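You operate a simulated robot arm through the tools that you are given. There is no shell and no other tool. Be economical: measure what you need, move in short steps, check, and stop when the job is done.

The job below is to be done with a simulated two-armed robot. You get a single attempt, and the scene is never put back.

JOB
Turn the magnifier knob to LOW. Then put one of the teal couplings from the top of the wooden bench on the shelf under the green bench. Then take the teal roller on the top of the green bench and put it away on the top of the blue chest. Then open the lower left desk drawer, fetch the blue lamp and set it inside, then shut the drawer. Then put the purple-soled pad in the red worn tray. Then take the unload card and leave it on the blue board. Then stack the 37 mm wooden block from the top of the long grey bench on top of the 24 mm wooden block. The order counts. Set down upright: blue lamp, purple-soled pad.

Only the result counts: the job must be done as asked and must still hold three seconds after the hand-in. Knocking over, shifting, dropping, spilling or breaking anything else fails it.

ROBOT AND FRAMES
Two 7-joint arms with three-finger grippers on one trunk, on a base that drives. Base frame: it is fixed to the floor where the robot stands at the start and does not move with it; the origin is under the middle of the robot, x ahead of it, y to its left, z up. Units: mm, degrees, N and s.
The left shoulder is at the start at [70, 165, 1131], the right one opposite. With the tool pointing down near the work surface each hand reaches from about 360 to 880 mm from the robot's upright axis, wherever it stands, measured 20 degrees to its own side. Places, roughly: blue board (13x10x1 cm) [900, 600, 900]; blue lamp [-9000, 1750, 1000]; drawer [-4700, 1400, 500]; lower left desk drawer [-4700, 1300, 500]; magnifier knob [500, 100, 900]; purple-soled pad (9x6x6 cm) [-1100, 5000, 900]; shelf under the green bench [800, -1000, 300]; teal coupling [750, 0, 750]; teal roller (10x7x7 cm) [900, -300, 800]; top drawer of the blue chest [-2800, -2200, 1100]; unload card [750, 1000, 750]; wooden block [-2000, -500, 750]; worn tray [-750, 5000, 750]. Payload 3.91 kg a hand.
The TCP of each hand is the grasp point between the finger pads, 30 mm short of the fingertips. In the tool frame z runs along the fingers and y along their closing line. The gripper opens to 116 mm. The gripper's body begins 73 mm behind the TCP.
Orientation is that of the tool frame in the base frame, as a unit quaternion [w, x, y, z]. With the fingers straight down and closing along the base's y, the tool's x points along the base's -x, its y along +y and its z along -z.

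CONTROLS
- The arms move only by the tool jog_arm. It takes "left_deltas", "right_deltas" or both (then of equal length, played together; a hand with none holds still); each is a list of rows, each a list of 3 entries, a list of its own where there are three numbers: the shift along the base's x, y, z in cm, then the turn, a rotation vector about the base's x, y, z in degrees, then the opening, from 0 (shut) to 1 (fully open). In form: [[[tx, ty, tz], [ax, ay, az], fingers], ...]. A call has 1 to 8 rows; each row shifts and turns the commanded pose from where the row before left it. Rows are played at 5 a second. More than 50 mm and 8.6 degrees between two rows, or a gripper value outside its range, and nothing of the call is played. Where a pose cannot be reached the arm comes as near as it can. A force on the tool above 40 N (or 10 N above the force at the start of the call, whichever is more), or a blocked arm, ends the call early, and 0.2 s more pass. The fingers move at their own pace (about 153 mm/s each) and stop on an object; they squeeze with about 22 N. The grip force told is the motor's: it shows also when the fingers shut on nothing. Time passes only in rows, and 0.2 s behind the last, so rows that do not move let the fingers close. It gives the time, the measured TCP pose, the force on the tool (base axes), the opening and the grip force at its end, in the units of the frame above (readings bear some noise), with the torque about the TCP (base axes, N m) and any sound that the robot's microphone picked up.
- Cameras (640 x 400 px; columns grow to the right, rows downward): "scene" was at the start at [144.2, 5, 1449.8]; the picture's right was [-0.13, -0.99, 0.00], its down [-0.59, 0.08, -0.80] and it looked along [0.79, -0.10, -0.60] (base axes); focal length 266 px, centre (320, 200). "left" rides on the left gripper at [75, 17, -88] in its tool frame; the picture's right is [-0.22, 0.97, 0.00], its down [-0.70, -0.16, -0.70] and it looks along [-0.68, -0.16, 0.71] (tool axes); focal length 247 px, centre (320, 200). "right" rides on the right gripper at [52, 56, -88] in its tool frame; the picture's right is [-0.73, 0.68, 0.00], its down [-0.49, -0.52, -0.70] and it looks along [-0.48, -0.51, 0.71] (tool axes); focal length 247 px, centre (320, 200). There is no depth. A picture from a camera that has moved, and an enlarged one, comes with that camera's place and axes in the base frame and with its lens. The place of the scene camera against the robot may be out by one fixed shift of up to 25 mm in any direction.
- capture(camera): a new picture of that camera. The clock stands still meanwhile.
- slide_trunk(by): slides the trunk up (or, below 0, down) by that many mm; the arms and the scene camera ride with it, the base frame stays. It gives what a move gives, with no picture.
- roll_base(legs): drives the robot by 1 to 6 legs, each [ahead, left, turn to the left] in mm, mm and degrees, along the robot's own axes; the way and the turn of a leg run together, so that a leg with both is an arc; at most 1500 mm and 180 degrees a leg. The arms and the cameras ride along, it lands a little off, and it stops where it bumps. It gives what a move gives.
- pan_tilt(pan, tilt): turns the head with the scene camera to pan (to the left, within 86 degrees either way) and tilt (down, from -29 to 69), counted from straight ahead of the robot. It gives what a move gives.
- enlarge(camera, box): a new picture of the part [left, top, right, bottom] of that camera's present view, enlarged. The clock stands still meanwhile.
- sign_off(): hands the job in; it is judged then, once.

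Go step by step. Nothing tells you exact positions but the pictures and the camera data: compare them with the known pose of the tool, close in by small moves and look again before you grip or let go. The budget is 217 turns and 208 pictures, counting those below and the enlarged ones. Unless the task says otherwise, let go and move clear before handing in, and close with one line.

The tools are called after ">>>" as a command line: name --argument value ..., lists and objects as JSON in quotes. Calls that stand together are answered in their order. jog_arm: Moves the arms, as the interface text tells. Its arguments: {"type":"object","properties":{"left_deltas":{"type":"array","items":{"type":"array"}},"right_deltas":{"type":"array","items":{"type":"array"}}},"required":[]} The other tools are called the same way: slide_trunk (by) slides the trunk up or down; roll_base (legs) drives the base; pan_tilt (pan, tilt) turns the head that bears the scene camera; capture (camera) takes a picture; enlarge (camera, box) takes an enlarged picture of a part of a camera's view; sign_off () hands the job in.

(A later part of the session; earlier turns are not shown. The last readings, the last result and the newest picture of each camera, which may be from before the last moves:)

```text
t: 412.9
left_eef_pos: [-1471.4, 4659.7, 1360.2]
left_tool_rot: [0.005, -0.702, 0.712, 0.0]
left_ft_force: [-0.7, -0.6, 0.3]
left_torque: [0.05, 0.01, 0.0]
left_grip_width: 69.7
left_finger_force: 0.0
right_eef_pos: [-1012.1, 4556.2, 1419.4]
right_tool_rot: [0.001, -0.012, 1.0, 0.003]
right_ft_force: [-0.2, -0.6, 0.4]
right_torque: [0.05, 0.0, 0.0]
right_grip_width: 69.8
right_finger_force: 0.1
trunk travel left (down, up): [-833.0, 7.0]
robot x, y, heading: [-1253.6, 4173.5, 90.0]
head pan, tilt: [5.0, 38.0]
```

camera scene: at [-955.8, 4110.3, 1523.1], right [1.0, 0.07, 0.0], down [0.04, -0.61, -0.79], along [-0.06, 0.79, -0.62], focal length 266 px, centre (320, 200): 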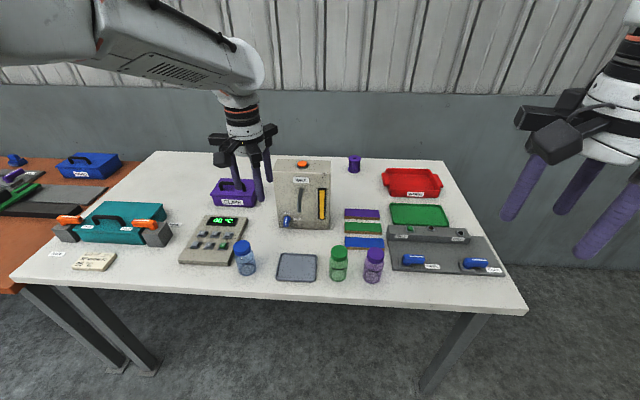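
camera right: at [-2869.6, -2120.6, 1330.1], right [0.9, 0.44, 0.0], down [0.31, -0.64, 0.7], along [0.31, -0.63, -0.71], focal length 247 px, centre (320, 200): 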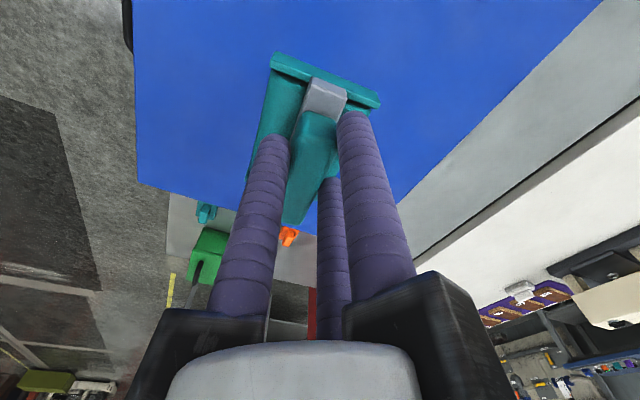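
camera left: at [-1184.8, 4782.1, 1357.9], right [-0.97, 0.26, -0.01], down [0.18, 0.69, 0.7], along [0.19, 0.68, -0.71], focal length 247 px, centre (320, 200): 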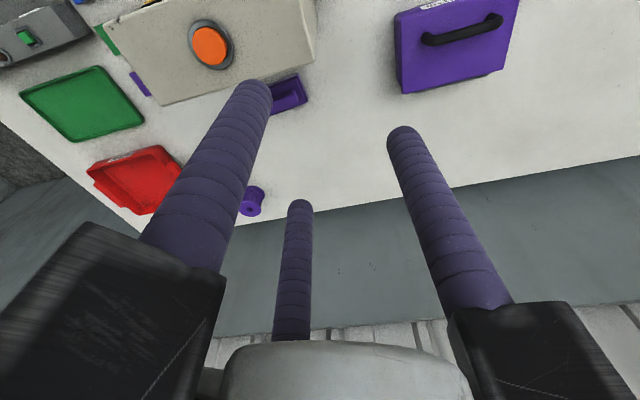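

>>> jog_arm --right_deltas '[[[-1, 2, -4], [0, 0, 0], 0.6], [[-1, 2, -4], [0, 0, 0], 0.6], [[-1, 2, -4], [0, 0, 0], 0.6], [[-1, 2.5, -4], [0, 0, 0], 0.6], [[-1, 3, -3.5], [0, 0, 0], 0.6], [[0, 3.5, -2.5], [0, 0, 0], 0.6], [[0, 4, 0], [0, 0, 0], 0.6]]'

>>> jog_arm --right_deltas '[[[0, 4.5, 0], [0, 0, 0], 0.6], [[0, 4.5, 0], [0, 0, 0], 0.6], [[0, 4.5, 0], [0, 0, 0], 0.6], [[0, 4.5, 0], [0, 0, 0], 0.6]]'

>>> capture --camera "right"

>>> capture --camera "scene"

```text
t: 414.6
left_eef_pos: [-1471.8, 4666.0, 1358.1]
left_tool_rot: [0.004, -0.702, 0.712, -0.002]
left_ft_force: [0.2, -0.4, -0.7]
left_torque: [0.0, 0.04, 0.0]
left_grip_width: 69.9
left_finger_force: 0.0
right_eef_pos: [-1061.5, 4750.9, 1196.5]
right_tool_rot: [0.001, -0.012, 1.0, 0.0]
right_ft_force: [0.7, 0.0, 0.7]
right_torque: [-0.01, -0.03, 0.01]
right_grip_width: 69.6
right_finger_force: 0.0
trunk travel left (down, up): [-833.0, 7.0]
robot x, y, heading: [-1250.9, 4171.0, 90.2]
head pan, tilt: [5.0, 38.0]
```

```text
t: 415.6
left_eef_pos: [-1473.1, 4665.6, 1357.7]
left_tool_rot: [0.004, -0.702, 0.712, -0.002]
left_ft_force: [0.1, 0.0, 0.1]
left_torque: [-0.04, -0.06, -0.01]
left_grip_width: 69.5
left_finger_force: 0.1
right_eef_pos: [-1060.3, 4933.1, 1195.9]
right_tool_rot: [0.003, -0.012, 1.0, 0.0]
right_ft_force: [-0.5, 0.4, -0.3]
right_torque: [-0.04, 0.0, -0.02]
right_grip_width: 69.6
right_finger_force: 0.0
trunk travel left (down, up): [-833.0, 7.0]
robot x, y, heading: [-1250.8, 4171.0, 90.0]
head pan, tilt: [5.0, 38.0]
```

```text
63 pictures are left
camera right: at [-1116.0, 4987.5, 1283.9], right [0.71, 0.7, 0.0], down [0.5, -0.51, 0.7], along [0.49, -0.5, -0.71], focal length 247 px, centre (320, 200)
```

right: 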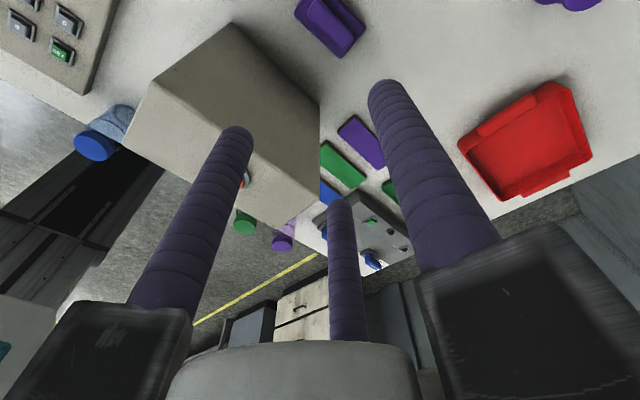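

```text
62 pictures are left
camera scene: at [-1253.2, 4328.0, 1612.8], right [1.0, 0.09, 0.0], down [0.06, -0.61, -0.79], along [-0.07, 0.78, -0.62], focal length 266 px, centre (320, 200)
```

scene: 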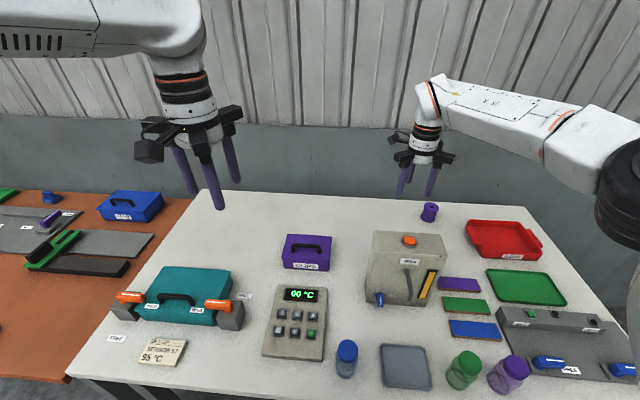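

>>> enlarge --camera "right" --box '[270, 0, 390, 75]'

```text
5.33 times, centred on (330, 38) of right
camera zoom: at [-1116.0, 4987.5, 1283.9], right [0.71, 0.7, 0.0], down [0.5, -0.51, 0.7], along [0.49, -0.5, -0.71], focal length 1317 px, centre (267, 1067)
```

zoom: 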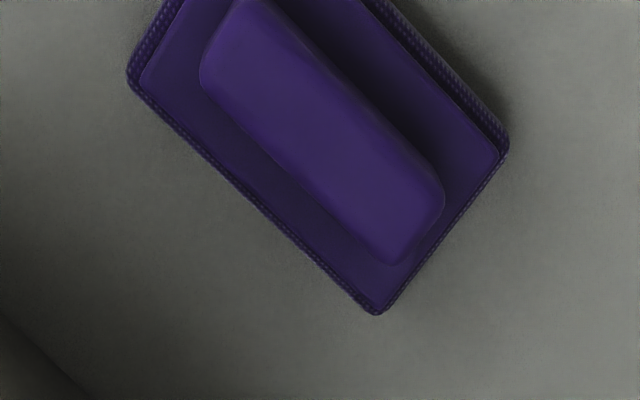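

>>> jog_arm --right_deltas '[[[-0.6, 1.3, -3], [0, 0, 0], 0.6], [[0, 0, -4.5], [0, 0, 0], 0.6], [[0, 0, -4.5], [0, 0, 0], 0.6], [[0, 0, -4.5], [0, 0, 0], 0.6], [[0, 0, -3], [0, 0, 0], 0.6]]'

>>> capture --camera "right"

>>> enlarge --camera "scene" --box '[330, 70, 500, 300]'

```text
t: 416.8
left_eef_pos: [-1471.8, 4665.8, 1357.1]
left_tool_rot: [0.003, -0.702, 0.712, -0.002]
left_ft_force: [0.4, 0.0, -0.1]
left_torque: [-0.05, -0.01, 0.02]
left_grip_width: 69.4
left_finger_force: 0.0
right_eef_pos: [-1067.7, 4946.1, 1002.3]
right_tool_rot: [0.0, -0.012, 1.0, 0.001]
right_ft_force: [0.3, -0.2, 0.7]
right_torque: [0.01, -0.03, 0.01]
right_grip_width: 69.4
right_finger_force: 0.1
trunk travel left (down, up): [-833.0, 7.0]
robot x, y, heading: [-1251.8, 4171.7, 90.2]
head pan, tilt: [5.0, 38.0]
```

```text
60 pictures are left
camera right: at [-1122.7, 4999.9, 1090.7], right [0.72, 0.7, 0.0], down [0.5, -0.51, 0.7], along [0.49, -0.5, -0.71], focal length 247 px, centre (320, 200)
```

right: 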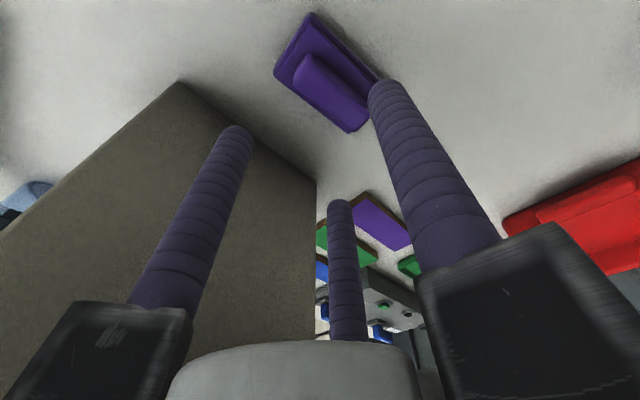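

```text
1.74 times, centred on (415, 185) of scene
camera zoom: at [-1251.9, 4326.6, 1613.0], right [1.0, 0.09, 0.0], down [0.06, -0.61, -0.79], along [-0.07, 0.78, -0.62], focal length 463 px, centre (155, 226)
```

zoom: 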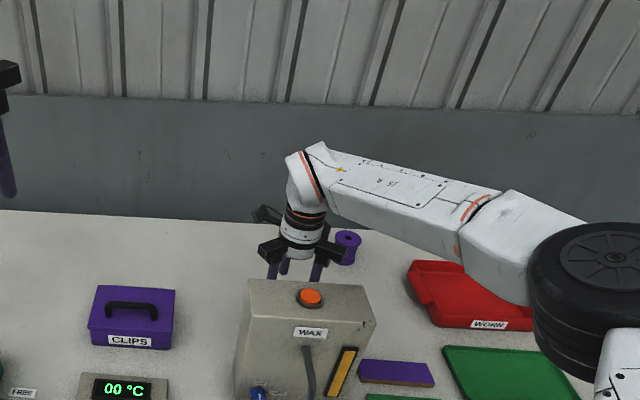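

>>> jog_arm --right_deltas '[[[-0.4, 0.4, -3], [0, 0, 0], 0.6], [[0, 0, -2], [0, 0, 0], 0.6], [[0, 0, 0], [0, 0, 0], 0.6]]'

>>> capture --camera "right"

```text
t: 417.6
left_eef_pos: [-1470.8, 4662.8, 1359.1]
left_tool_rot: [0.003, -0.702, 0.712, -0.001]
left_ft_force: [-0.5, 0.8, 0.2]
left_torque: [0.0, 0.0, -0.01]
left_grip_width: 69.5
left_finger_force: 0.1
right_eef_pos: [-1072.9, 4946.6, 953.3]
right_tool_rot: [0.001, -0.012, 1.0, 0.0]
right_ft_force: [0.2, 0.8, 0.5]
right_torque: [-0.02, 0.02, 0.01]
right_grip_width: 69.6
right_finger_force: 0.1
trunk travel left (down, up): [-833.0, 7.0]
robot x, y, heading: [-1252.2, 4172.3, 90.2]
head pan, tilt: [5.0, 38.0]
```

```text
58 pictures are left
camera right: at [-1127.8, 5000.1, 1041.3], right [0.72, 0.7, 0.0], down [0.5, -0.51, 0.7], along [0.49, -0.5, -0.71], focal length 247 px, centre (320, 200)
```

right: 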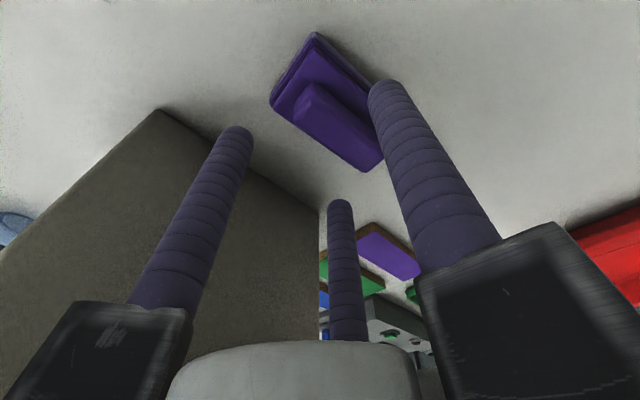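

>>> jog_arm --right_deltas '[[[1.3, -0.3, -2.5], [0, 0, 0], 0.6], [[0, 0, -2], [0, 0, 0], 0.6], [[0, 0, 0], [0, 0, 0], 0.6]]'

>>> capture --camera "right"

```text
t: 418.4
left_eef_pos: [-1472.2, 4663.9, 1359.3]
left_tool_rot: [0.004, -0.702, 0.713, -0.001]
left_ft_force: [-0.4, 1.5, -0.3]
left_torque: [0.03, -0.05, -0.01]
left_grip_width: 69.6
left_finger_force: 0.0
right_eef_pos: [-1059.5, 4944.6, 908.4]
right_tool_rot: [0.001, -0.012, 1.0, 0.001]
right_ft_force: [0.4, -0.4, 4.4]
right_torque: [-0.12, 0.1, 0.09]
right_grip_width: 69.6
right_finger_force: 0.1
trunk travel left (down, up): [-833.0, 7.0]
robot x, y, heading: [-1250.6, 4172.9, 90.2]
head pan, tilt: [5.0, 38.0]
```

```text
57 pictures are left
camera right: at [-1114.5, 4998.4, 996.6], right [0.72, 0.7, 0.0], down [0.5, -0.51, 0.7], along [0.49, -0.5, -0.71], focal length 247 px, centre (320, 200)
```

right: 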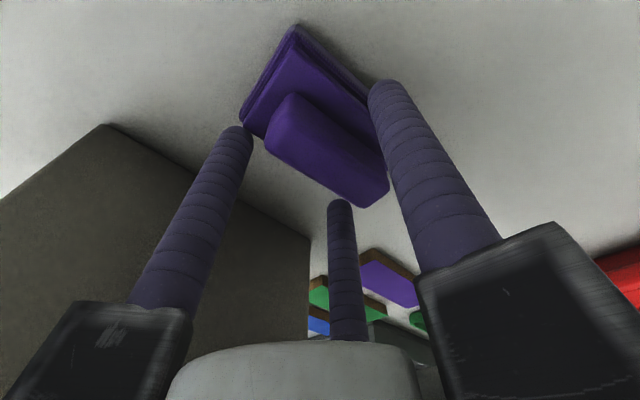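

>>> jog_arm --right_deltas '[[[0, 0, -0.5], [0, 0, 0], 0.6], [[0, 0, 0], [0, 0, 0], 0.6]]'

```text
t: 418.9
left_eef_pos: [-1470.2, 4665.5, 1358.6]
left_tool_rot: [0.003, -0.702, 0.712, -0.002]
left_ft_force: [-0.7, 0.8, -0.1]
left_torque: [-0.01, -0.01, 0.0]
left_grip_width: 69.5
left_finger_force: 0.0
right_eef_pos: [-1059.8, 4943.7, 902.7]
right_tool_rot: [0.001, -0.013, 1.0, 0.0]
right_ft_force: [-1.1, 0.2, 1.2]
right_torque: [0.01, -0.02, -0.04]
right_grip_width: 70.2
right_finger_force: 0.8
trunk travel left (down, up): [-833.0, 7.0]
robot x, y, heading: [-1251.4, 4174.1, 90.2]
head pan, tilt: [5.0, 38.0]
```

>>> jog_arm --right_deltas '[[[0, -0.4, 0], [0, 0, 0], 0.65], [[0, 0, -1], [0, 0, 0], 0.65], [[0, 0, -0.8], [0, 0, 0], 0.65], [[0, 0, 0], [0, 0, 0], 0.65]]'

>>> capture --camera "right"

```text
t: 419.8
left_eef_pos: [-1471.7, 4658.5, 1359.6]
left_tool_rot: [0.006, -0.702, 0.712, -0.001]
left_ft_force: [0.6, -0.1, -0.2]
left_torque: [-0.02, 0.01, 0.0]
left_grip_width: 69.4
left_finger_force: 0.1
right_eef_pos: [-1060.5, 4942.8, 897.3]
right_tool_rot: [-0.001, -0.01, 1.0, 0.009]
right_ft_force: [0.1, -14.3, 28.2]
right_torque: [-0.31, -0.23, -0.11]
right_grip_width: 73.3
right_finger_force: 22.3
trunk travel left (down, up): [-833.0, 7.0]
robot x, y, heading: [-1252.7, 4174.0, 90.0]
head pan, tilt: [5.0, 38.0]
stopped in row 4 (right hand): the force on the tool passed its limit at 44 N (the readings are from after the stop); the commanded pose is now the measured one
```

```text
56 pictures are left
camera right: at [-1114.4, 4995.9, 986.8], right [0.72, 0.7, 0.01], down [0.5, -0.52, 0.69], along [0.48, -0.49, -0.72], focal length 247 px, centre (320, 200)
```

right: 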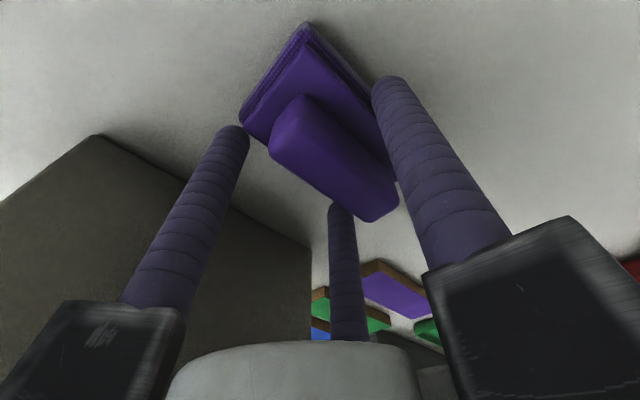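

The fingertips have reached the pad's plate. I'll lift 3 mm and close on the handle.

>>> jog_arm --right_deltas '[[[0.3, 0, 0.4], [0, 0, 0], 0.6], [[0, 0, 0], [0, 0, 0], 0.4], [[0, 0, 0], [0, 0, 0], 0.2], [[0, 0, 0], [0, 0, 0], 0], [[0, 0, 0], [0, 0, 0], 0]]'

>>> capture --camera "right"

```text
t: 421.0
left_eef_pos: [-1474.2, 4661.5, 1361.1]
left_tool_rot: [0.004, -0.703, 0.712, -0.001]
left_ft_force: [0.3, -0.2, 0.2]
left_torque: [0.01, -0.01, 0.0]
left_grip_width: 69.6
left_finger_force: 0.1
right_eef_pos: [-1058.3, 4944.3, 897.4]
right_tool_rot: [0.0, -0.011, 1.0, 0.008]
right_ft_force: [-8.6, -1.0, 17.1]
right_torque: [0.33, 0.45, 0.24]
right_grip_width: 72.8
right_finger_force: 21.4
trunk travel left (down, up): [-833.0, 7.0]
robot x, y, heading: [-1252.2, 4175.8, 90.5]
head pan, tilt: [5.0, 38.0]
```

```text
55 pictures are left
camera right: at [-1112.5, 4997.2, 986.7], right [0.72, 0.7, 0.01], down [0.5, -0.52, 0.69], along [0.49, -0.49, -0.72], focal length 247 px, centre (320, 200)
```

right: 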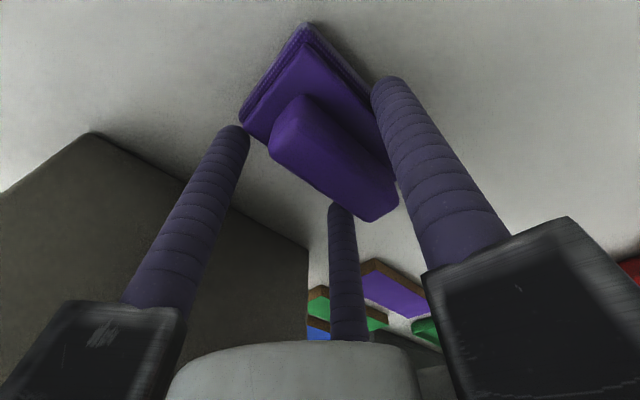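

The fingers are clasping the plate's sides, so the pad is taller than I reckoned. I'll open, rise 22 mm and close on the handle instead.

>>> jog_arm --right_deltas '[[[0, 0, 0], [0, 0, 0], 0.8], [[0, 0, 0], [0, 0, 0], 0.8], [[0, 0, 1.2], [0, 0, 0], 0.8], [[0, 0, 1.2], [0, 0, 0], 0.8], [[0, 0, 0], [0, 0, 0], 0.8]]'

>>> capture --camera "right"

```text
t: 422.2
left_eef_pos: [-1472.1, 4664.4, 1358.1]
left_tool_rot: [0.004, -0.703, 0.712, -0.001]
left_ft_force: [-0.3, 0.8, -0.7]
left_torque: [0.03, -0.03, 0.03]
left_grip_width: 69.6
left_finger_force: 0.1
right_eef_pos: [-1057.7, 4945.3, 919.9]
right_tool_rot: [-0.001, -0.011, 1.0, 0.005]
right_ft_force: [-1.4, 0.2, 0.1]
right_torque: [0.03, -0.08, 0.02]
right_grip_width: 92.8
right_finger_force: 0.0
trunk travel left (down, up): [-833.0, 7.0]
robot x, y, heading: [-1252.1, 4174.8, 90.2]
head pan, tilt: [5.0, 38.0]
```

```text
54 pictures are left
camera right: at [-1111.5, 4998.3, 1009.0], right [0.72, 0.7, 0.01], down [0.5, -0.52, 0.69], along [0.49, -0.49, -0.72], focal length 247 px, centre (320, 200)
```

right: 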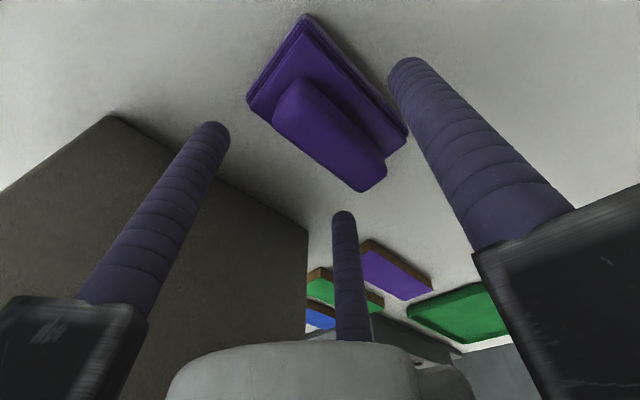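

>>> jog_arm --right_deltas '[[[0.5, -0.55, 0], [0, 0, 0], 0.72], [[0, 0, -1.5], [0, 0, 0], 0.72], [[0, 0, -1.5], [0, 0, 0], 0.72], [[0, 0, 0], [0, 0, 0], 0.72]]'

>>> capture --camera "right"

```text
t: 423.2
left_eef_pos: [-1472.2, 4665.0, 1357.7]
left_tool_rot: [0.004, -0.702, 0.712, -0.002]
left_ft_force: [1.6, 0.3, 0.3]
left_torque: [0.0, 0.02, 0.0]
left_grip_width: 69.5
left_finger_force: 0.0
right_eef_pos: [-1052.4, 4937.8, 888.3]
right_tool_rot: [0.0, -0.011, 1.0, 0.005]
right_ft_force: [-0.5, -0.5, 0.5]
right_torque: [-0.02, 0.01, 0.02]
right_grip_width: 83.5
right_finger_force: 0.1
trunk travel left (down, up): [-833.0, 7.0]
robot x, y, heading: [-1251.3, 4173.0, 90.1]
head pan, tilt: [5.0, 38.0]
```

```text
53 pictures are left
camera right: at [-1106.0, 4992.3, 977.0], right [0.72, 0.7, 0.01], down [0.5, -0.52, 0.69], along [0.49, -0.49, -0.72], focal length 247 px, centre (320, 200)
```

right: 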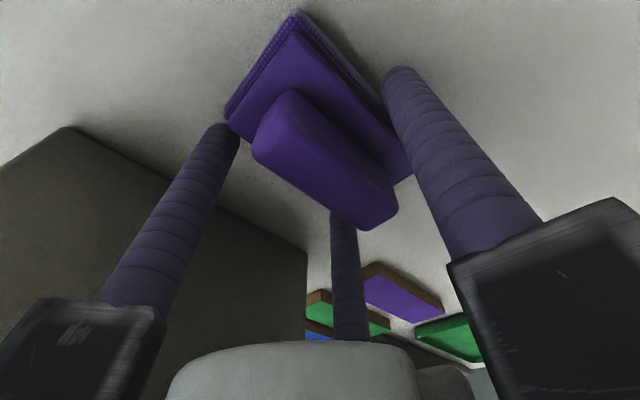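

Now no contact at this depth. I'll close on the handle.

>>> jog_arm --right_deltas '[[[0, 0, 0], [0, 0, 0], 0.5], [[0, 0, 0], [0, 0, 0], 0.3], [[0, 0, 0], [0, 0, 0], 0], [[0, 0, 0], [0, 0, 0], 0]]'

>>> capture --camera "right"

```text
t: 424.2
left_eef_pos: [-1471.9, 4664.4, 1358.7]
left_tool_rot: [0.003, -0.702, 0.712, -0.002]
left_ft_force: [0.9, 0.7, 0.3]
left_torque: [0.02, -0.02, 0.02]
left_grip_width: 69.7
left_finger_force: 0.1
right_eef_pos: [-1051.4, 4939.3, 889.2]
right_tool_rot: [0.0, -0.011, 1.0, 0.007]
right_ft_force: [0.4, -0.2, -0.2]
right_torque: [-0.03, 0.01, 0.01]
right_grip_width: 69.9
right_finger_force: 22.3
trunk travel left (down, up): [-833.0, 7.0]
robot x, y, heading: [-1251.0, 4170.0, 90.1]
head pan, tilt: [5.0, 38.0]
```

```text
52 pictures are left
camera right: at [-1106.4, 4992.4, 977.7], right [0.72, 0.7, 0.01], down [0.5, -0.52, 0.69], along [0.49, -0.49, -0.72], focal length 247 px, centre (320, 200)
```

right: 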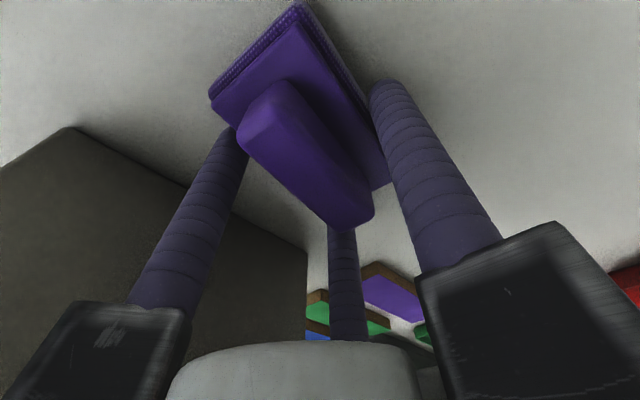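

It clasps the pad's body firmly (69.9 mm, 22 N, no side load). I'll try a small lift and check it holds.

>>> jog_arm --right_deltas '[[[0, 0, 1], [0, 0, 0], 0], [[0, 0, 1.5], [0, 0, 0], 0], [[0, 0, 1.5], [0, 0, 0], 0], [[0, 0, 0], [0, 0, 0], 0]]'

>>> capture --camera "right"

```text
t: 425.2
left_eef_pos: [-1471.7, 4664.8, 1359.5]
left_tool_rot: [0.004, -0.702, 0.712, 0.0]
left_ft_force: [-0.7, 0.5, 0.2]
left_torque: [0.0, 0.08, 0.0]
left_grip_width: 69.3
left_finger_force: 0.1
right_eef_pos: [-1050.6, 4939.9, 930.2]
right_tool_rot: [0.0, -0.012, 1.0, 0.005]
right_ft_force: [-0.2, 0.6, -1.0]
right_torque: [-0.02, 0.0, -0.04]
right_grip_width: 69.8
right_finger_force: 22.0
trunk travel left (down, up): [-833.0, 7.0]
robot x, y, heading: [-1248.8, 4171.7, 90.1]
head pan, tilt: [5.0, 38.0]
```

```text
51 pictures are left
camera right: at [-1105.3, 4992.1, 1018.5], right [0.72, 0.7, 0.01], down [0.5, -0.52, 0.69], along [0.49, -0.49, -0.72], focal length 247 px, centre (320, 200)
```

right: 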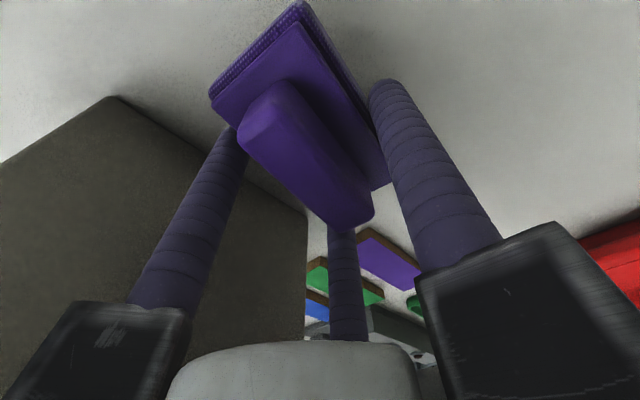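

The pad is held upright. I'll lift it clear of the machine and back out.

>>> jog_arm --right_deltas '[[[0, 0, 4.5], [0, 0, 0], 0], [[0, 0, 4.5], [0, 0, 0], 0], [[0, 0, 4.5], [0, 0, 0], 0], [[0, 0, 4.5], [0, 0, 0], 0], [[0, 0, 4.5], [0, 0, 0], 0], [[0, 0, 4.5], [0, 0, 0], 0], [[0, 0, 3], [0, 0, 0], 0]]'

>>> roll_base --legs '[[-550, 0, 0]]'

>>> capture --camera "right"

>>> pan_tilt --pan -35 --tilt 25

>>> capture --camera "scene"

```text
t: 426.8
left_eef_pos: [-1472.7, 4664.3, 1358.9]
left_tool_rot: [0.004, -0.702, 0.712, -0.001]
left_ft_force: [-1.0, 0.2, -0.6]
left_torque: [0.0, -0.01, 0.01]
left_grip_width: 69.5
left_finger_force: 0.0
right_eef_pos: [-1054.0, 4939.3, 1230.9]
right_tool_rot: [0.0, -0.012, 1.0, 0.006]
right_ft_force: [0.0, -0.8, -1.7]
right_torque: [-0.01, -0.02, -0.01]
right_grip_width: 69.4
right_finger_force: 21.8
trunk travel left (down, up): [-833.0, 7.0]
robot x, y, heading: [-1253.2, 4175.3, 90.5]
head pan, tilt: [5.0, 38.0]
```

```text
t: 430.0
left_eef_pos: [-1470.3, 4107.8, 1357.9]
left_tool_rot: [0.003, -0.702, 0.712, -0.002]
left_ft_force: [-0.7, 1.5, 0.3]
left_torque: [-0.01, -0.03, -0.01]
left_grip_width: 69.7
left_finger_force: 0.1
right_eef_pos: [-1050.4, 4384.7, 1227.5]
right_tool_rot: [-0.001, -0.01, 1.0, 0.005]
right_ft_force: [0.1, 0.7, -0.8]
right_torque: [-0.04, -0.04, -0.02]
right_grip_width: 69.1
right_finger_force: 22.1
trunk travel left (down, up): [-833.0, 7.0]
robot x, y, heading: [-1250.2, 3612.4, 89.9]
head pan, tilt: [5.0, 38.0]
```

```text
50 pictures are left
camera right: at [-1104.9, 4438.0, 1316.9], right [0.72, 0.7, 0.01], down [0.5, -0.52, 0.69], along [0.49, -0.49, -0.72], focal length 247 px, centre (320, 200)
```

right: 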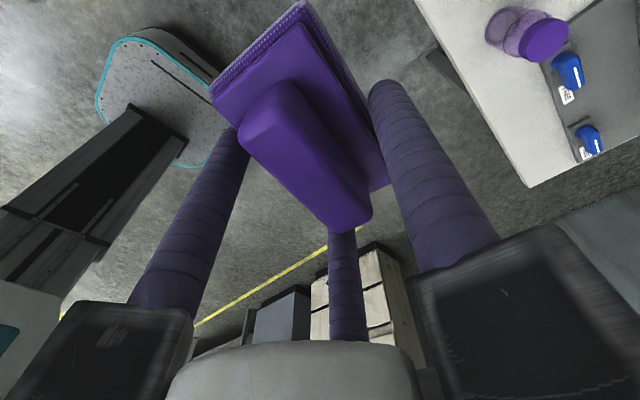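

```text
t: 431.0
left_eef_pos: [-1469.3, 4107.3, 1358.6]
left_tool_rot: [0.004, -0.701, 0.713, -0.002]
left_ft_force: [0.3, 0.2, 0.4]
left_torque: [-0.01, 0.02, -0.03]
left_grip_width: 69.5
left_finger_force: 0.1
right_eef_pos: [-1050.0, 4384.3, 1229.1]
right_tool_rot: [-0.001, -0.01, 1.0, 0.005]
right_ft_force: [0.8, 0.7, -0.6]
right_torque: [0.0, 0.02, 0.03]
right_grip_width: 69.1
right_finger_force: 21.9
trunk travel left (down, up): [-833.0, 7.0]
robot x, y, heading: [-1249.5, 3615.1, 90.2]
head pan, tilt: [-35.0, 25.0]
```

```text
49 pictures are left
camera scene: at [-1190.0, 3758.1, 1633.4], right [0.82, -0.57, 0.0], down [-0.24, -0.35, -0.91], along [0.52, 0.74, -0.42], focal length 266 px, centre (320, 200)
```

scene: 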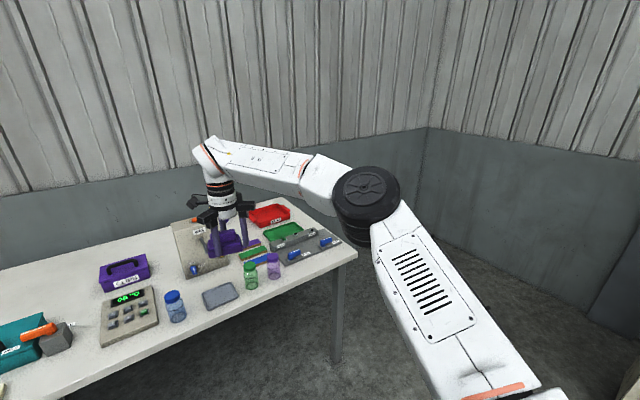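

>>> jog_arm --right_deltas '[[[0, -4.5, 0], [0, 0, 0], 0], [[0, -4.5, 0], [0, 0, 0], 0], [[0, -4.5, 0], [0, 0, 0], 0]]'

>>> roll_base --legs '[[0, -1110, 0], [1000, 0, 0], [0, 0, 65]]'

>>> pan_tilt --pan -15 --tilt 40

>>> capture --camera "scene"

>>> capture --camera "right"

```text
t: 431.8
left_eef_pos: [-1469.4, 4105.4, 1357.9]
left_tool_rot: [0.003, -0.701, 0.713, -0.001]
left_ft_force: [-0.1, -0.6, 1.1]
left_torque: [0.02, 0.0, 0.01]
left_grip_width: 69.5
left_finger_force: 0.0
right_eef_pos: [-1050.1, 4243.4, 1229.9]
right_tool_rot: [-0.001, -0.011, 1.0, 0.007]
right_ft_force: [-0.3, -0.2, -0.9]
right_torque: [0.0, 0.01, 0.01]
right_grip_width: 68.9
right_finger_force: 22.6
trunk travel left (down, up): [-833.0, 7.0]
robot x, y, heading: [-1252.6, 3612.5, 90.0]
head pan, tilt: [-35.0, 25.0]
```

```text
t: 442.4
left_eef_pos: [-409.9, 5117.9, 1360.1]
left_tool_rot: [-0.003, 0.718, -0.696, 0.001]
left_ft_force: [0.1, 0.6, 1.1]
left_torque: [0.0, 0.02, -0.03]
left_grip_width: 69.5
left_finger_force: 0.1
right_eef_pos: [2.4, 5276.7, 1230.2]
right_tool_rot: [0.0, -0.034, 0.999, 0.007]
right_ft_force: [-0.5, 1.7, -1.1]
right_torque: [-0.02, 0.01, -0.03]
right_grip_width: 67.9
right_finger_force: 22.2
trunk travel left (down, up): [-833.0, 7.0]
robot x, y, heading: [-163.1, 4637.1, 92.8]
head pan, tilt: [-35.0, 25.0]
stopped in leg 2: the robot was blocked; the commanded pose is now the measured one
```

```text
t: 443.2
left_eef_pos: [-410.2, 5117.7, 1358.5]
left_tool_rot: [-0.004, 0.718, -0.696, 0.001]
left_ft_force: [0.2, 0.8, -0.5]
left_torque: [0.01, -0.03, 0.0]
left_grip_width: 69.7
left_finger_force: 0.1
right_eef_pos: [2.4, 5276.9, 1230.4]
right_tool_rot: [-0.001, -0.035, 0.999, 0.006]
right_ft_force: [0.4, -0.4, -0.7]
right_torque: [0.0, -0.02, 0.0]
right_grip_width: 67.7
right_finger_force: 22.3
trunk travel left (down, up): [-833.0, 7.0]
robot x, y, heading: [-163.6, 4634.9, 92.7]
head pan, tilt: [-15.0, 40.0]
```

```text
48 pictures are left
camera scene: at [-145.2, 4786.9, 1610.1], right [0.98, -0.21, 0.0], down [-0.14, -0.63, -0.77], along [0.16, 0.75, -0.64], focal length 266 px, centre (320, 200)
```

scene: 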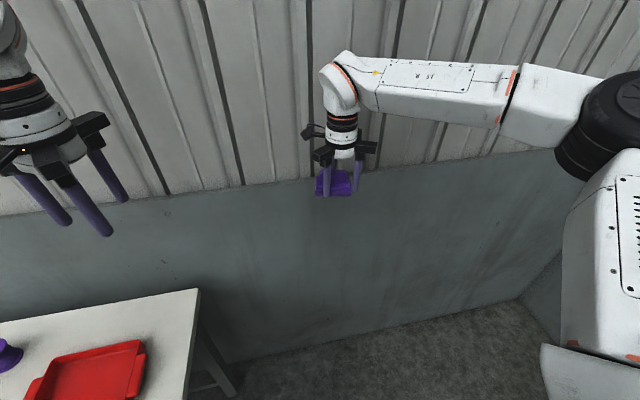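

```text
47 pictures are left
camera right: at [-54.1, 5326.6, 1317.9], right [0.68, 0.73, 0.01], down [0.52, -0.5, 0.69], along [0.51, -0.47, -0.72], focal length 247 px, centre (320, 200)
```

right: 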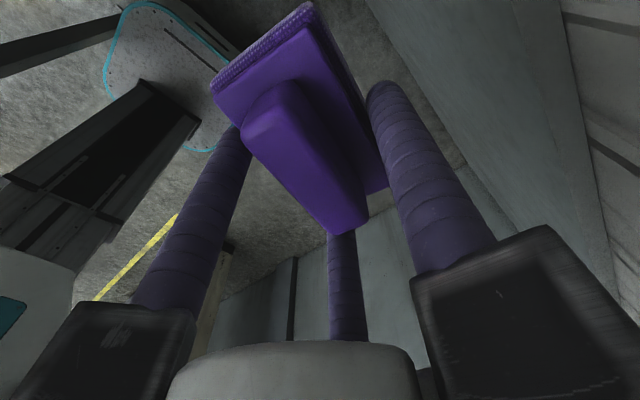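

The gripper touched the back wall; the pad is still held. I'll back off a little, then turn.

>>> roll_base --legs '[[-180, 0, 0], [0, 0, 62]]'

>>> capture --camera "scene"

>>> capture --camera "right"

```text
t: 447.4
left_eef_pos: [-698.4, 4479.8, 1358.4]
left_tool_rot: [-0.004, 0.972, -0.235, -0.001]
left_ft_force: [0.3, 0.2, -0.2]
left_torque: [0.02, 0.0, 0.02]
left_grip_width: 69.7
left_finger_force: 0.2
right_eef_pos: [-635.8, 4916.7, 1230.4]
right_tool_rot: [-0.004, -0.537, 0.843, 0.005]
right_ft_force: [0.0, 0.8, -1.2]
right_torque: [-0.02, 0.03, 0.0]
right_grip_width: 67.1
right_finger_force: 22.1
trunk travel left (down, up): [-833.0, 7.0]
robot x, y, heading: [-160.3, 4456.7, 153.9]
head pan, tilt: [-15.0, 40.0]
```

```text
46 pictures are left
camera scene: at [-261.1, 4553.0, 1610.1], right [0.66, 0.75, 0.0], down [0.48, -0.42, -0.77], along [-0.58, 0.5, -0.64], focal length 266 px, centre (320, 200)
```

scene: 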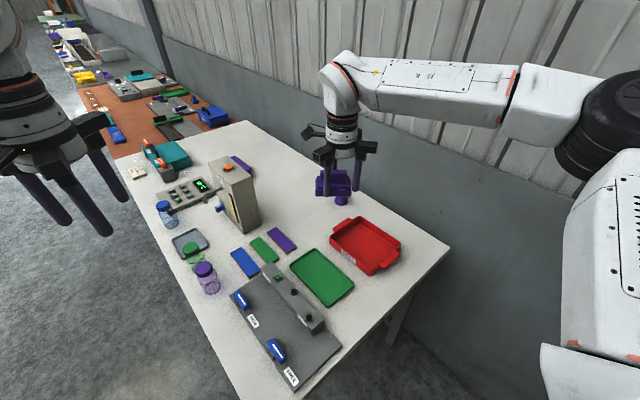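

```text
45 pictures are left
camera right: at [-708.6, 4892.9, 1318.2], right [-0.31, 0.95, 0.01], down [0.69, 0.22, 0.69], along [0.66, 0.22, -0.72], focal length 247 px, centre (320, 200)
```

right: 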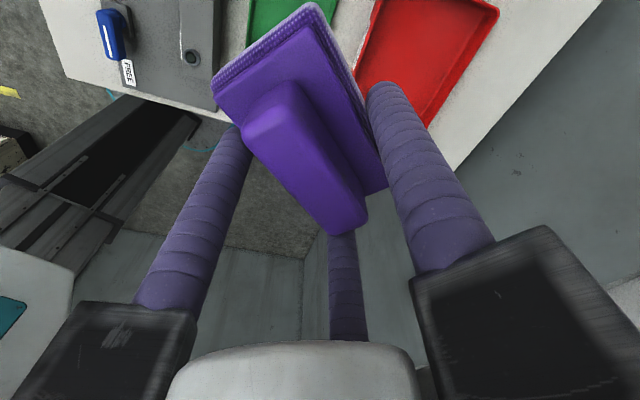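

>>> roll_base --legs '[[60, -140, 0]]'

>>> jog_arm --right_deltas '[[[0, 0, -4], [0, 0, 0], 0], [[0, 0, -4], [0, 0, 0], 0], [[0, 0, -4], [0, 0, 0], 0], [[0, 0, -4], [0, 0, 0], 0]]'

>>> capture --camera "right"

>>> capture --camera "scene"

```text
t: 448.8
left_eef_pos: [-689.1, 4626.6, 1359.8]
left_tool_rot: [-0.006, 0.972, -0.233, 0.0]
left_ft_force: [-0.2, -0.1, -0.2]
left_torque: [0.05, -0.02, -0.04]
left_grip_width: 69.7
left_finger_force: 0.0
right_eef_pos: [-629.3, 5065.6, 1230.4]
right_tool_rot: [-0.003, -0.538, 0.843, 0.005]
right_ft_force: [-0.2, -0.1, -0.5]
right_torque: [0.03, 0.0, 0.02]
right_grip_width: 67.2
right_finger_force: 21.6
trunk travel left (down, up): [-833.0, 7.0]
robot x, y, heading: [-152.3, 4612.3, 154.0]
head pan, tilt: [-15.0, 40.0]
```

```text
t: 449.8
left_eef_pos: [-690.1, 4630.3, 1359.6]
left_tool_rot: [-0.003, 0.973, -0.232, 0.0]
left_ft_force: [0.5, 0.1, 0.0]
left_torque: [-0.03, 0.01, 0.0]
left_grip_width: 69.8
left_finger_force: 0.0
right_eef_pos: [-629.8, 5071.3, 1065.4]
right_tool_rot: [-0.004, -0.539, 0.843, 0.005]
right_ft_force: [-0.3, 0.6, -0.4]
right_torque: [0.02, -0.03, 0.0]
right_grip_width: 67.0
right_finger_force: 22.3
trunk travel left (down, up): [-833.0, 7.0]
robot x, y, heading: [-147.7, 4610.7, 153.7]
head pan, tilt: [-15.0, 40.0]
```

```text
44 pictures are left
camera right: at [-702.0, 5046.3, 1155.0], right [-0.31, 0.95, 0.01], down [0.69, 0.22, 0.69], along [0.66, 0.22, -0.72], focal length 247 px, centre (320, 200)
```

right: 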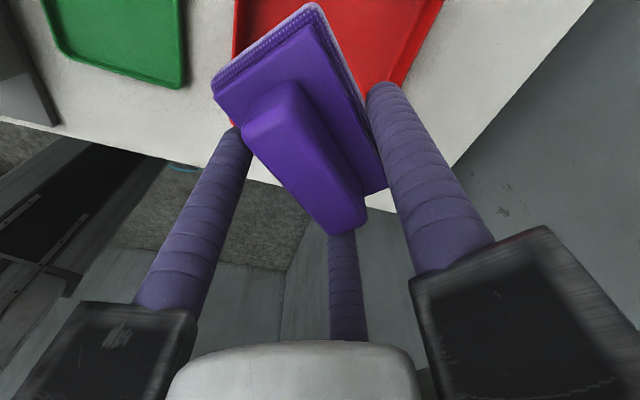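

```text
43 pictures are left
camera scene: at [-253.3, 4705.7, 1610.1], right [0.66, 0.76, 0.0], down [0.49, -0.42, -0.77], along [-0.58, 0.5, -0.64], focal length 266 px, centre (320, 200)
```

scene: 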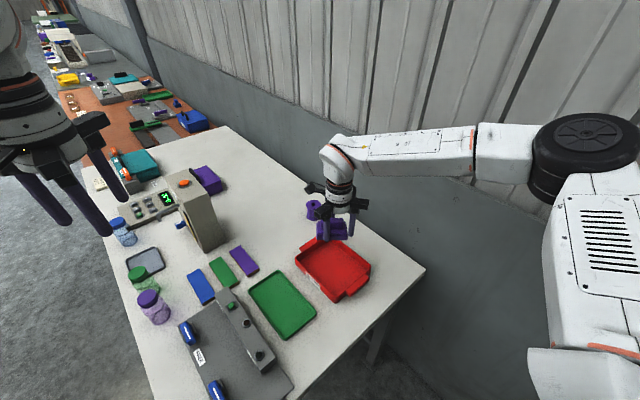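

>>> jog_arm --right_deltas '[[[-0.8, 0.8, -4], [0, 0, 0], 0], [[0, 0, -4], [0, 0, 0], 0], [[0, 0, -3], [0, 0, 0], 0], [[0, 0, 0], [0, 0, 0], 0]]'

>>> enlarge --camera "scene" --box '[270, 150, 400, 320]'

>>> capture --camera "right"

```text
t: 450.8
left_eef_pos: [-688.9, 4629.1, 1359.0]
left_tool_rot: [-0.004, 0.973, -0.232, -0.001]
left_ft_force: [0.5, 0.5, 0.7]
left_torque: [-0.01, 0.0, 0.01]
left_grip_width: 69.8
left_finger_force: 0.1
right_eef_pos: [-634.5, 5080.1, 958.6]
right_tool_rot: [-0.003, -0.538, 0.843, 0.005]
right_ft_force: [-0.4, 0.6, -0.2]
right_torque: [0.02, 0.03, 0.02]
right_grip_width: 67.1
right_finger_force: 21.4
trunk travel left (down, up): [-833.0, 7.0]
robot x, y, heading: [-149.4, 4611.2, 154.0]
head pan, tilt: [-15.0, 40.0]
```

```text
2.35 times, centred on (335, 235) of scene
camera zoom: at [-252.2, 4704.7, 1610.1], right [0.66, 0.76, 0.0], down [0.49, -0.42, -0.77], along [-0.58, 0.5, -0.64], focal length 627 px, centre (285, 118)
```

zoom: 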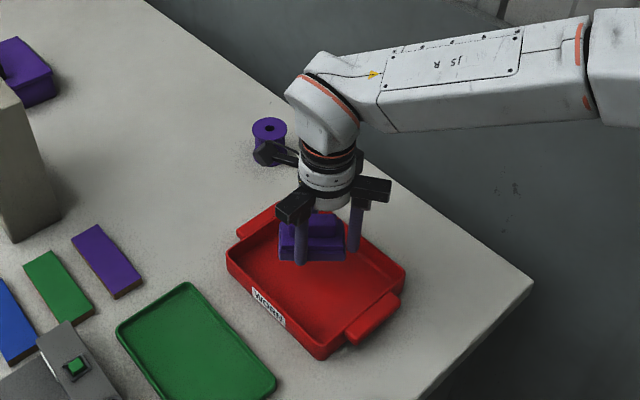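

```text
41 pictures are left
camera right: at [-707.0, 5054.2, 1047.4], right [-0.31, 0.95, 0.01], down [0.69, 0.22, 0.69], along [0.66, 0.22, -0.72], focal length 247 px, centre (320, 200)
```

right: 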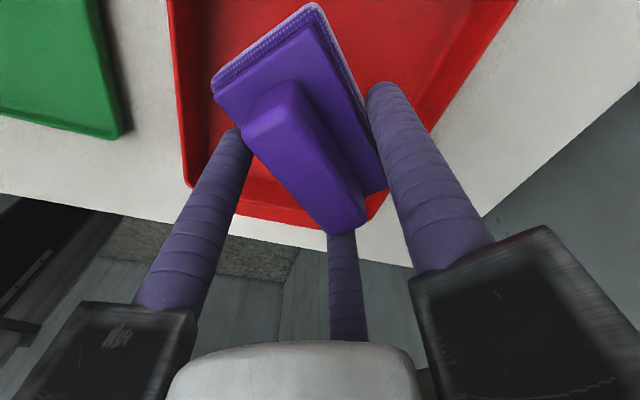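

The pad will land mid-tray. Lowering further.

>>> jog_arm --right_deltas '[[[-0.8, 0, -3], [0, 0, 0], 0], [[0, 0, -1.5], [0, 0, 0], 0], [[0, 0, -0.6], [0, 0, 0], 0], [[0, 0, 0], [0, 0, 0], 0]]'

```text
t: 451.8
left_eef_pos: [-689.0, 4630.1, 1357.2]
left_tool_rot: [-0.004, 0.973, -0.232, -0.002]
left_ft_force: [0.4, 0.0, -0.3]
left_torque: [0.0, -0.01, 0.01]
left_grip_width: 69.8
left_finger_force: 0.0
right_eef_pos: [-644.3, 5076.9, 908.3]
right_tool_rot: [-0.004, -0.539, 0.842, 0.006]
right_ft_force: [0.4, 0.4, -0.4]
right_torque: [0.0, -0.02, 0.01]
right_grip_width: 67.1
right_finger_force: 22.0
trunk travel left (down, up): [-833.0, 7.0]
robot x, y, heading: [-152.9, 4608.6, 154.1]
head pan, tilt: [-15.0, 40.0]
```

>>> jog_arm --right_deltas '[[[0, 0, -0.7], [0, 0, 0], 0], [[0, 0, -0.5], [0, 0, 0], 0], [[0, 0, -0.4], [0, 0, 0], 0], [[0, 0, 0], [0, 0, 0], 0]]'

>>> enlarge --camera "scene" --box '[270, 150, 400, 320]'

```text
t: 452.8
left_eef_pos: [-688.4, 4629.4, 1358.1]
left_tool_rot: [-0.004, 0.972, -0.233, -0.001]
left_ft_force: [-0.5, -0.4, -0.8]
left_torque: [-0.01, -0.01, -0.02]
left_grip_width: 69.5
left_finger_force: 0.0
right_eef_pos: [-644.3, 5077.0, 894.6]
right_tool_rot: [-0.004, -0.539, 0.842, 0.005]
right_ft_force: [-0.2, 1.7, 9.6]
right_torque: [-0.16, -0.14, 0.04]
right_grip_width: 67.0
right_finger_force: 21.8
trunk travel left (down, up): [-833.0, 7.0]
robot x, y, heading: [-149.6, 4613.4, 154.5]
head pan, tilt: [-15.0, 40.0]
```

```text
2.35 times, centred on (335, 235) of scene
camera zoom: at [-251.4, 4704.1, 1610.4], right [0.66, 0.76, 0.0], down [0.49, -0.42, -0.77], along [-0.58, 0.5, -0.64], focal length 627 px, centre (285, 118)
```

zoom: 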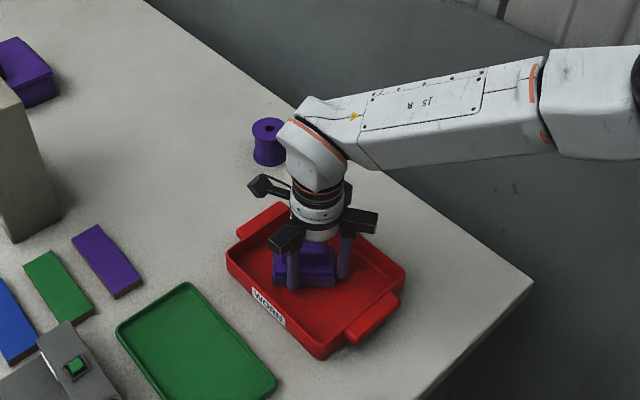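

It rests in the tray. Releasing and rising.

>>> jog_arm --right_deltas '[[[0, 0, 0.1], [0, 0, 0], 0.65], [[0, 0, 0], [0, 0, 0], 0.75], [[0, 0, 0], [0, 0, 0], 0.75], [[0, 0, 2], [0, 0, 0], 0.75], [[0, 0, 4], [0, 0, 0], 0.75], [[0, 0, 4.5], [0, 0, 0], 0.75], [[0, 0, 4.5], [0, 0, 0], 0.75]]'

>>> enlarge --camera "scene" --box '[270, 150, 400, 320]'

```text
t: 454.4
left_eef_pos: [-687.2, 4628.5, 1359.1]
left_tool_rot: [-0.004, 0.973, -0.233, 0.0]
left_ft_force: [-0.2, 0.0, -0.2]
left_torque: [0.0, 0.01, 0.0]
left_grip_width: 69.6
left_finger_force: 0.0
right_eef_pos: [-640.5, 5075.6, 1044.5]
right_tool_rot: [-0.003, -0.539, 0.842, 0.005]
right_ft_force: [0.3, 0.2, -0.6]
right_torque: [0.02, 0.04, 0.0]
right_grip_width: 86.9
right_finger_force: 0.0
trunk travel left (down, up): [-833.0, 7.0]
robot x, y, heading: [-147.8, 4604.5, 154.3]
head pan, tilt: [-15.0, 40.0]
```

```text
2.35 times, centred on (335, 235) of scene
camera zoom: at [-251.1, 4703.7, 1610.2], right [0.66, 0.76, 0.0], down [0.48, -0.42, -0.77], along [-0.58, 0.5, -0.64], focal length 627 px, centre (285, 118)
```

zoom: 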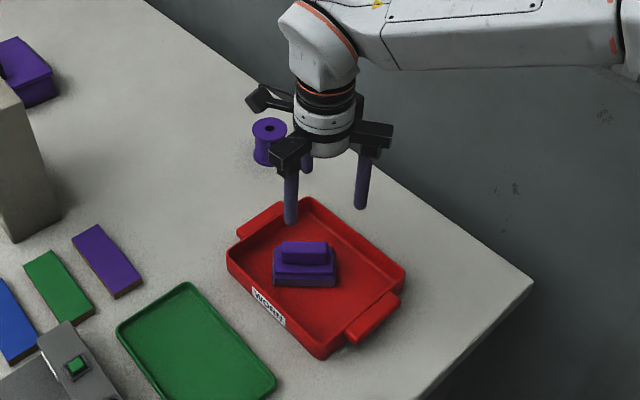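

The pad stands in the WORN tray. Now the unload card on the wooden bench; I'll raise the hand and drive back there.

>>> jog_arm --right_deltas '[[[0, 0, 4.5], [0, 0, 0], 0.75], [[0, 0, 4.5], [0, 0, 0], 0.75], [[0, 0, 4.5], [0, 0, 0], 0.75]]'

>>> roll_base --legs '[[-397, 585, 0], [0, 0, 116], [1450, -350, 0], [1500, 0, 0], [0, 0, 90]]'

>>> pan_tilt --pan 0 --tilt 35

>>> capture --camera "scene"

```text
t: 455.2
left_eef_pos: [-688.7, 4628.7, 1358.0]
left_tool_rot: [-0.005, 0.973, -0.232, -0.002]
left_ft_force: [-0.2, -1.8, -0.7]
left_torque: [-0.01, -0.01, 0.0]
left_grip_width: 69.7
left_finger_force: 0.0
right_eef_pos: [-644.9, 5073.9, 1179.1]
right_tool_rot: [-0.003, -0.539, 0.843, 0.005]
right_ft_force: [-0.9, 0.1, -0.5]
right_torque: [0.04, 0.01, -0.03]
right_grip_width: 86.8
right_finger_force: 0.1
trunk travel left (down, up): [-833.0, 7.0]
robot x, y, heading: [-155.2, 4612.6, 153.9]
head pan, tilt: [-15.0, 40.0]
```

```text
t: 481.8
left_eef_pos: [154.9, 1281.2, 1358.7]
left_tool_rot: [0.002, -0.034, 0.999, -0.003]
left_ft_force: [0.2, 0.2, -0.9]
left_torque: [-0.01, 0.0, -0.01]
left_grip_width: 69.5
left_finger_force: 0.0
right_eef_pos: [346.1, 876.8, 1177.4]
right_tool_rot: [0.003, 0.668, 0.744, 0.005]
right_ft_force: [0.3, 0.3, -0.3]
right_torque: [0.0, 0.02, -0.01]
right_grip_width: 87.3
right_finger_force: 0.1
trunk travel left (down, up): [-833.0, 7.0]
robot x, y, heading: [-316.4, 1015.9, 4.9]
head pan, tilt: [-15.0, 40.0]
```

```text
t: 482.5
left_eef_pos: [155.1, 1280.1, 1357.8]
left_tool_rot: [0.002, -0.035, 0.999, -0.003]
left_ft_force: [-0.5, 0.6, -0.5]
left_torque: [-0.02, 0.0, 0.0]
left_grip_width: 69.6
left_finger_force: 0.1
right_eef_pos: [345.9, 877.1, 1177.8]
right_tool_rot: [0.004, 0.668, 0.744, 0.004]
right_ft_force: [-0.6, -0.5, -0.1]
right_torque: [0.01, 0.0, 0.05]
right_grip_width: 87.1
right_finger_force: 0.1
trunk travel left (down, up): [-833.0, 7.0]
robot x, y, heading: [-320.3, 1019.1, 5.1]
head pan, tilt: [0.0, 35.0]
```

```text
38 pictures are left
camera scene: at [-171.2, 1048.1, 1617.7], right [0.09, -1.0, 0.0], down [-0.57, -0.05, -0.82], along [0.82, 0.07, -0.57], focal length 266 px, centre (320, 200)
```

scene: 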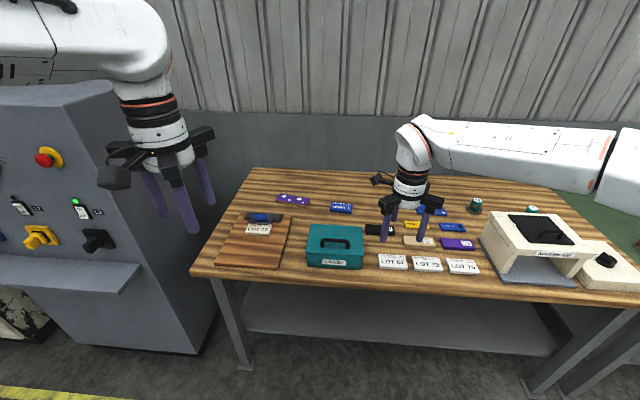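

>>> enlarge --camera "scene" --box '[210, 180, 370, 280]'

>>> enlarge --camera "scene" --box '[340, 190, 490, 280]'

```text
4.00 times, centred on (290, 230) of scene
camera zoom: at [-171.2, 1048.1, 1617.7], right [0.09, -1.0, 0.0], down [-0.57, -0.05, -0.82], along [0.82, 0.07, -0.57], focal length 1066 px, centre (440, 80)
```

zoom: 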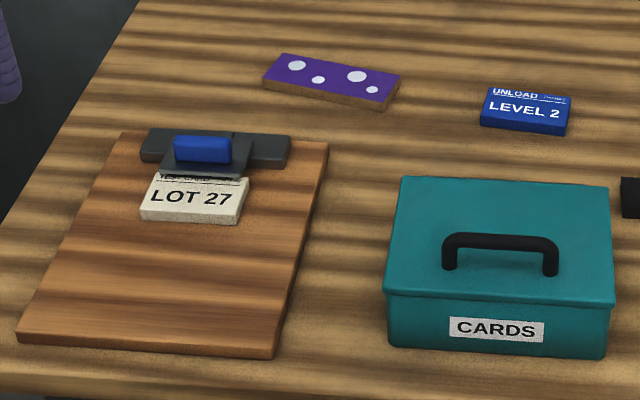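

```text
4.27 times, centred on (415, 235) of scene
camera zoom: at [-171.2, 1048.1, 1617.7], right [0.09, -1.0, 0.0], down [-0.57, -0.05, -0.82], along [0.82, 0.07, -0.57], focal length 1137 px, centre (-85, 51)
```

zoom: 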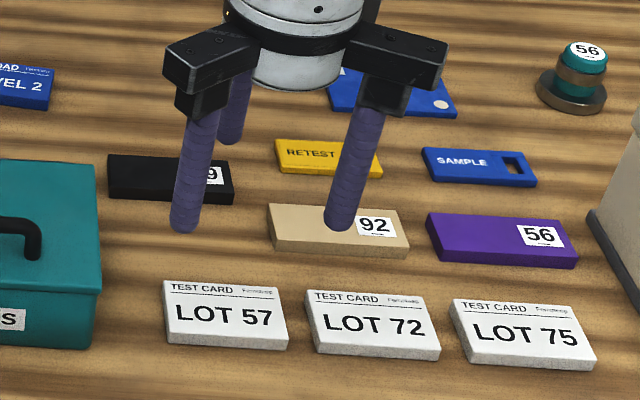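

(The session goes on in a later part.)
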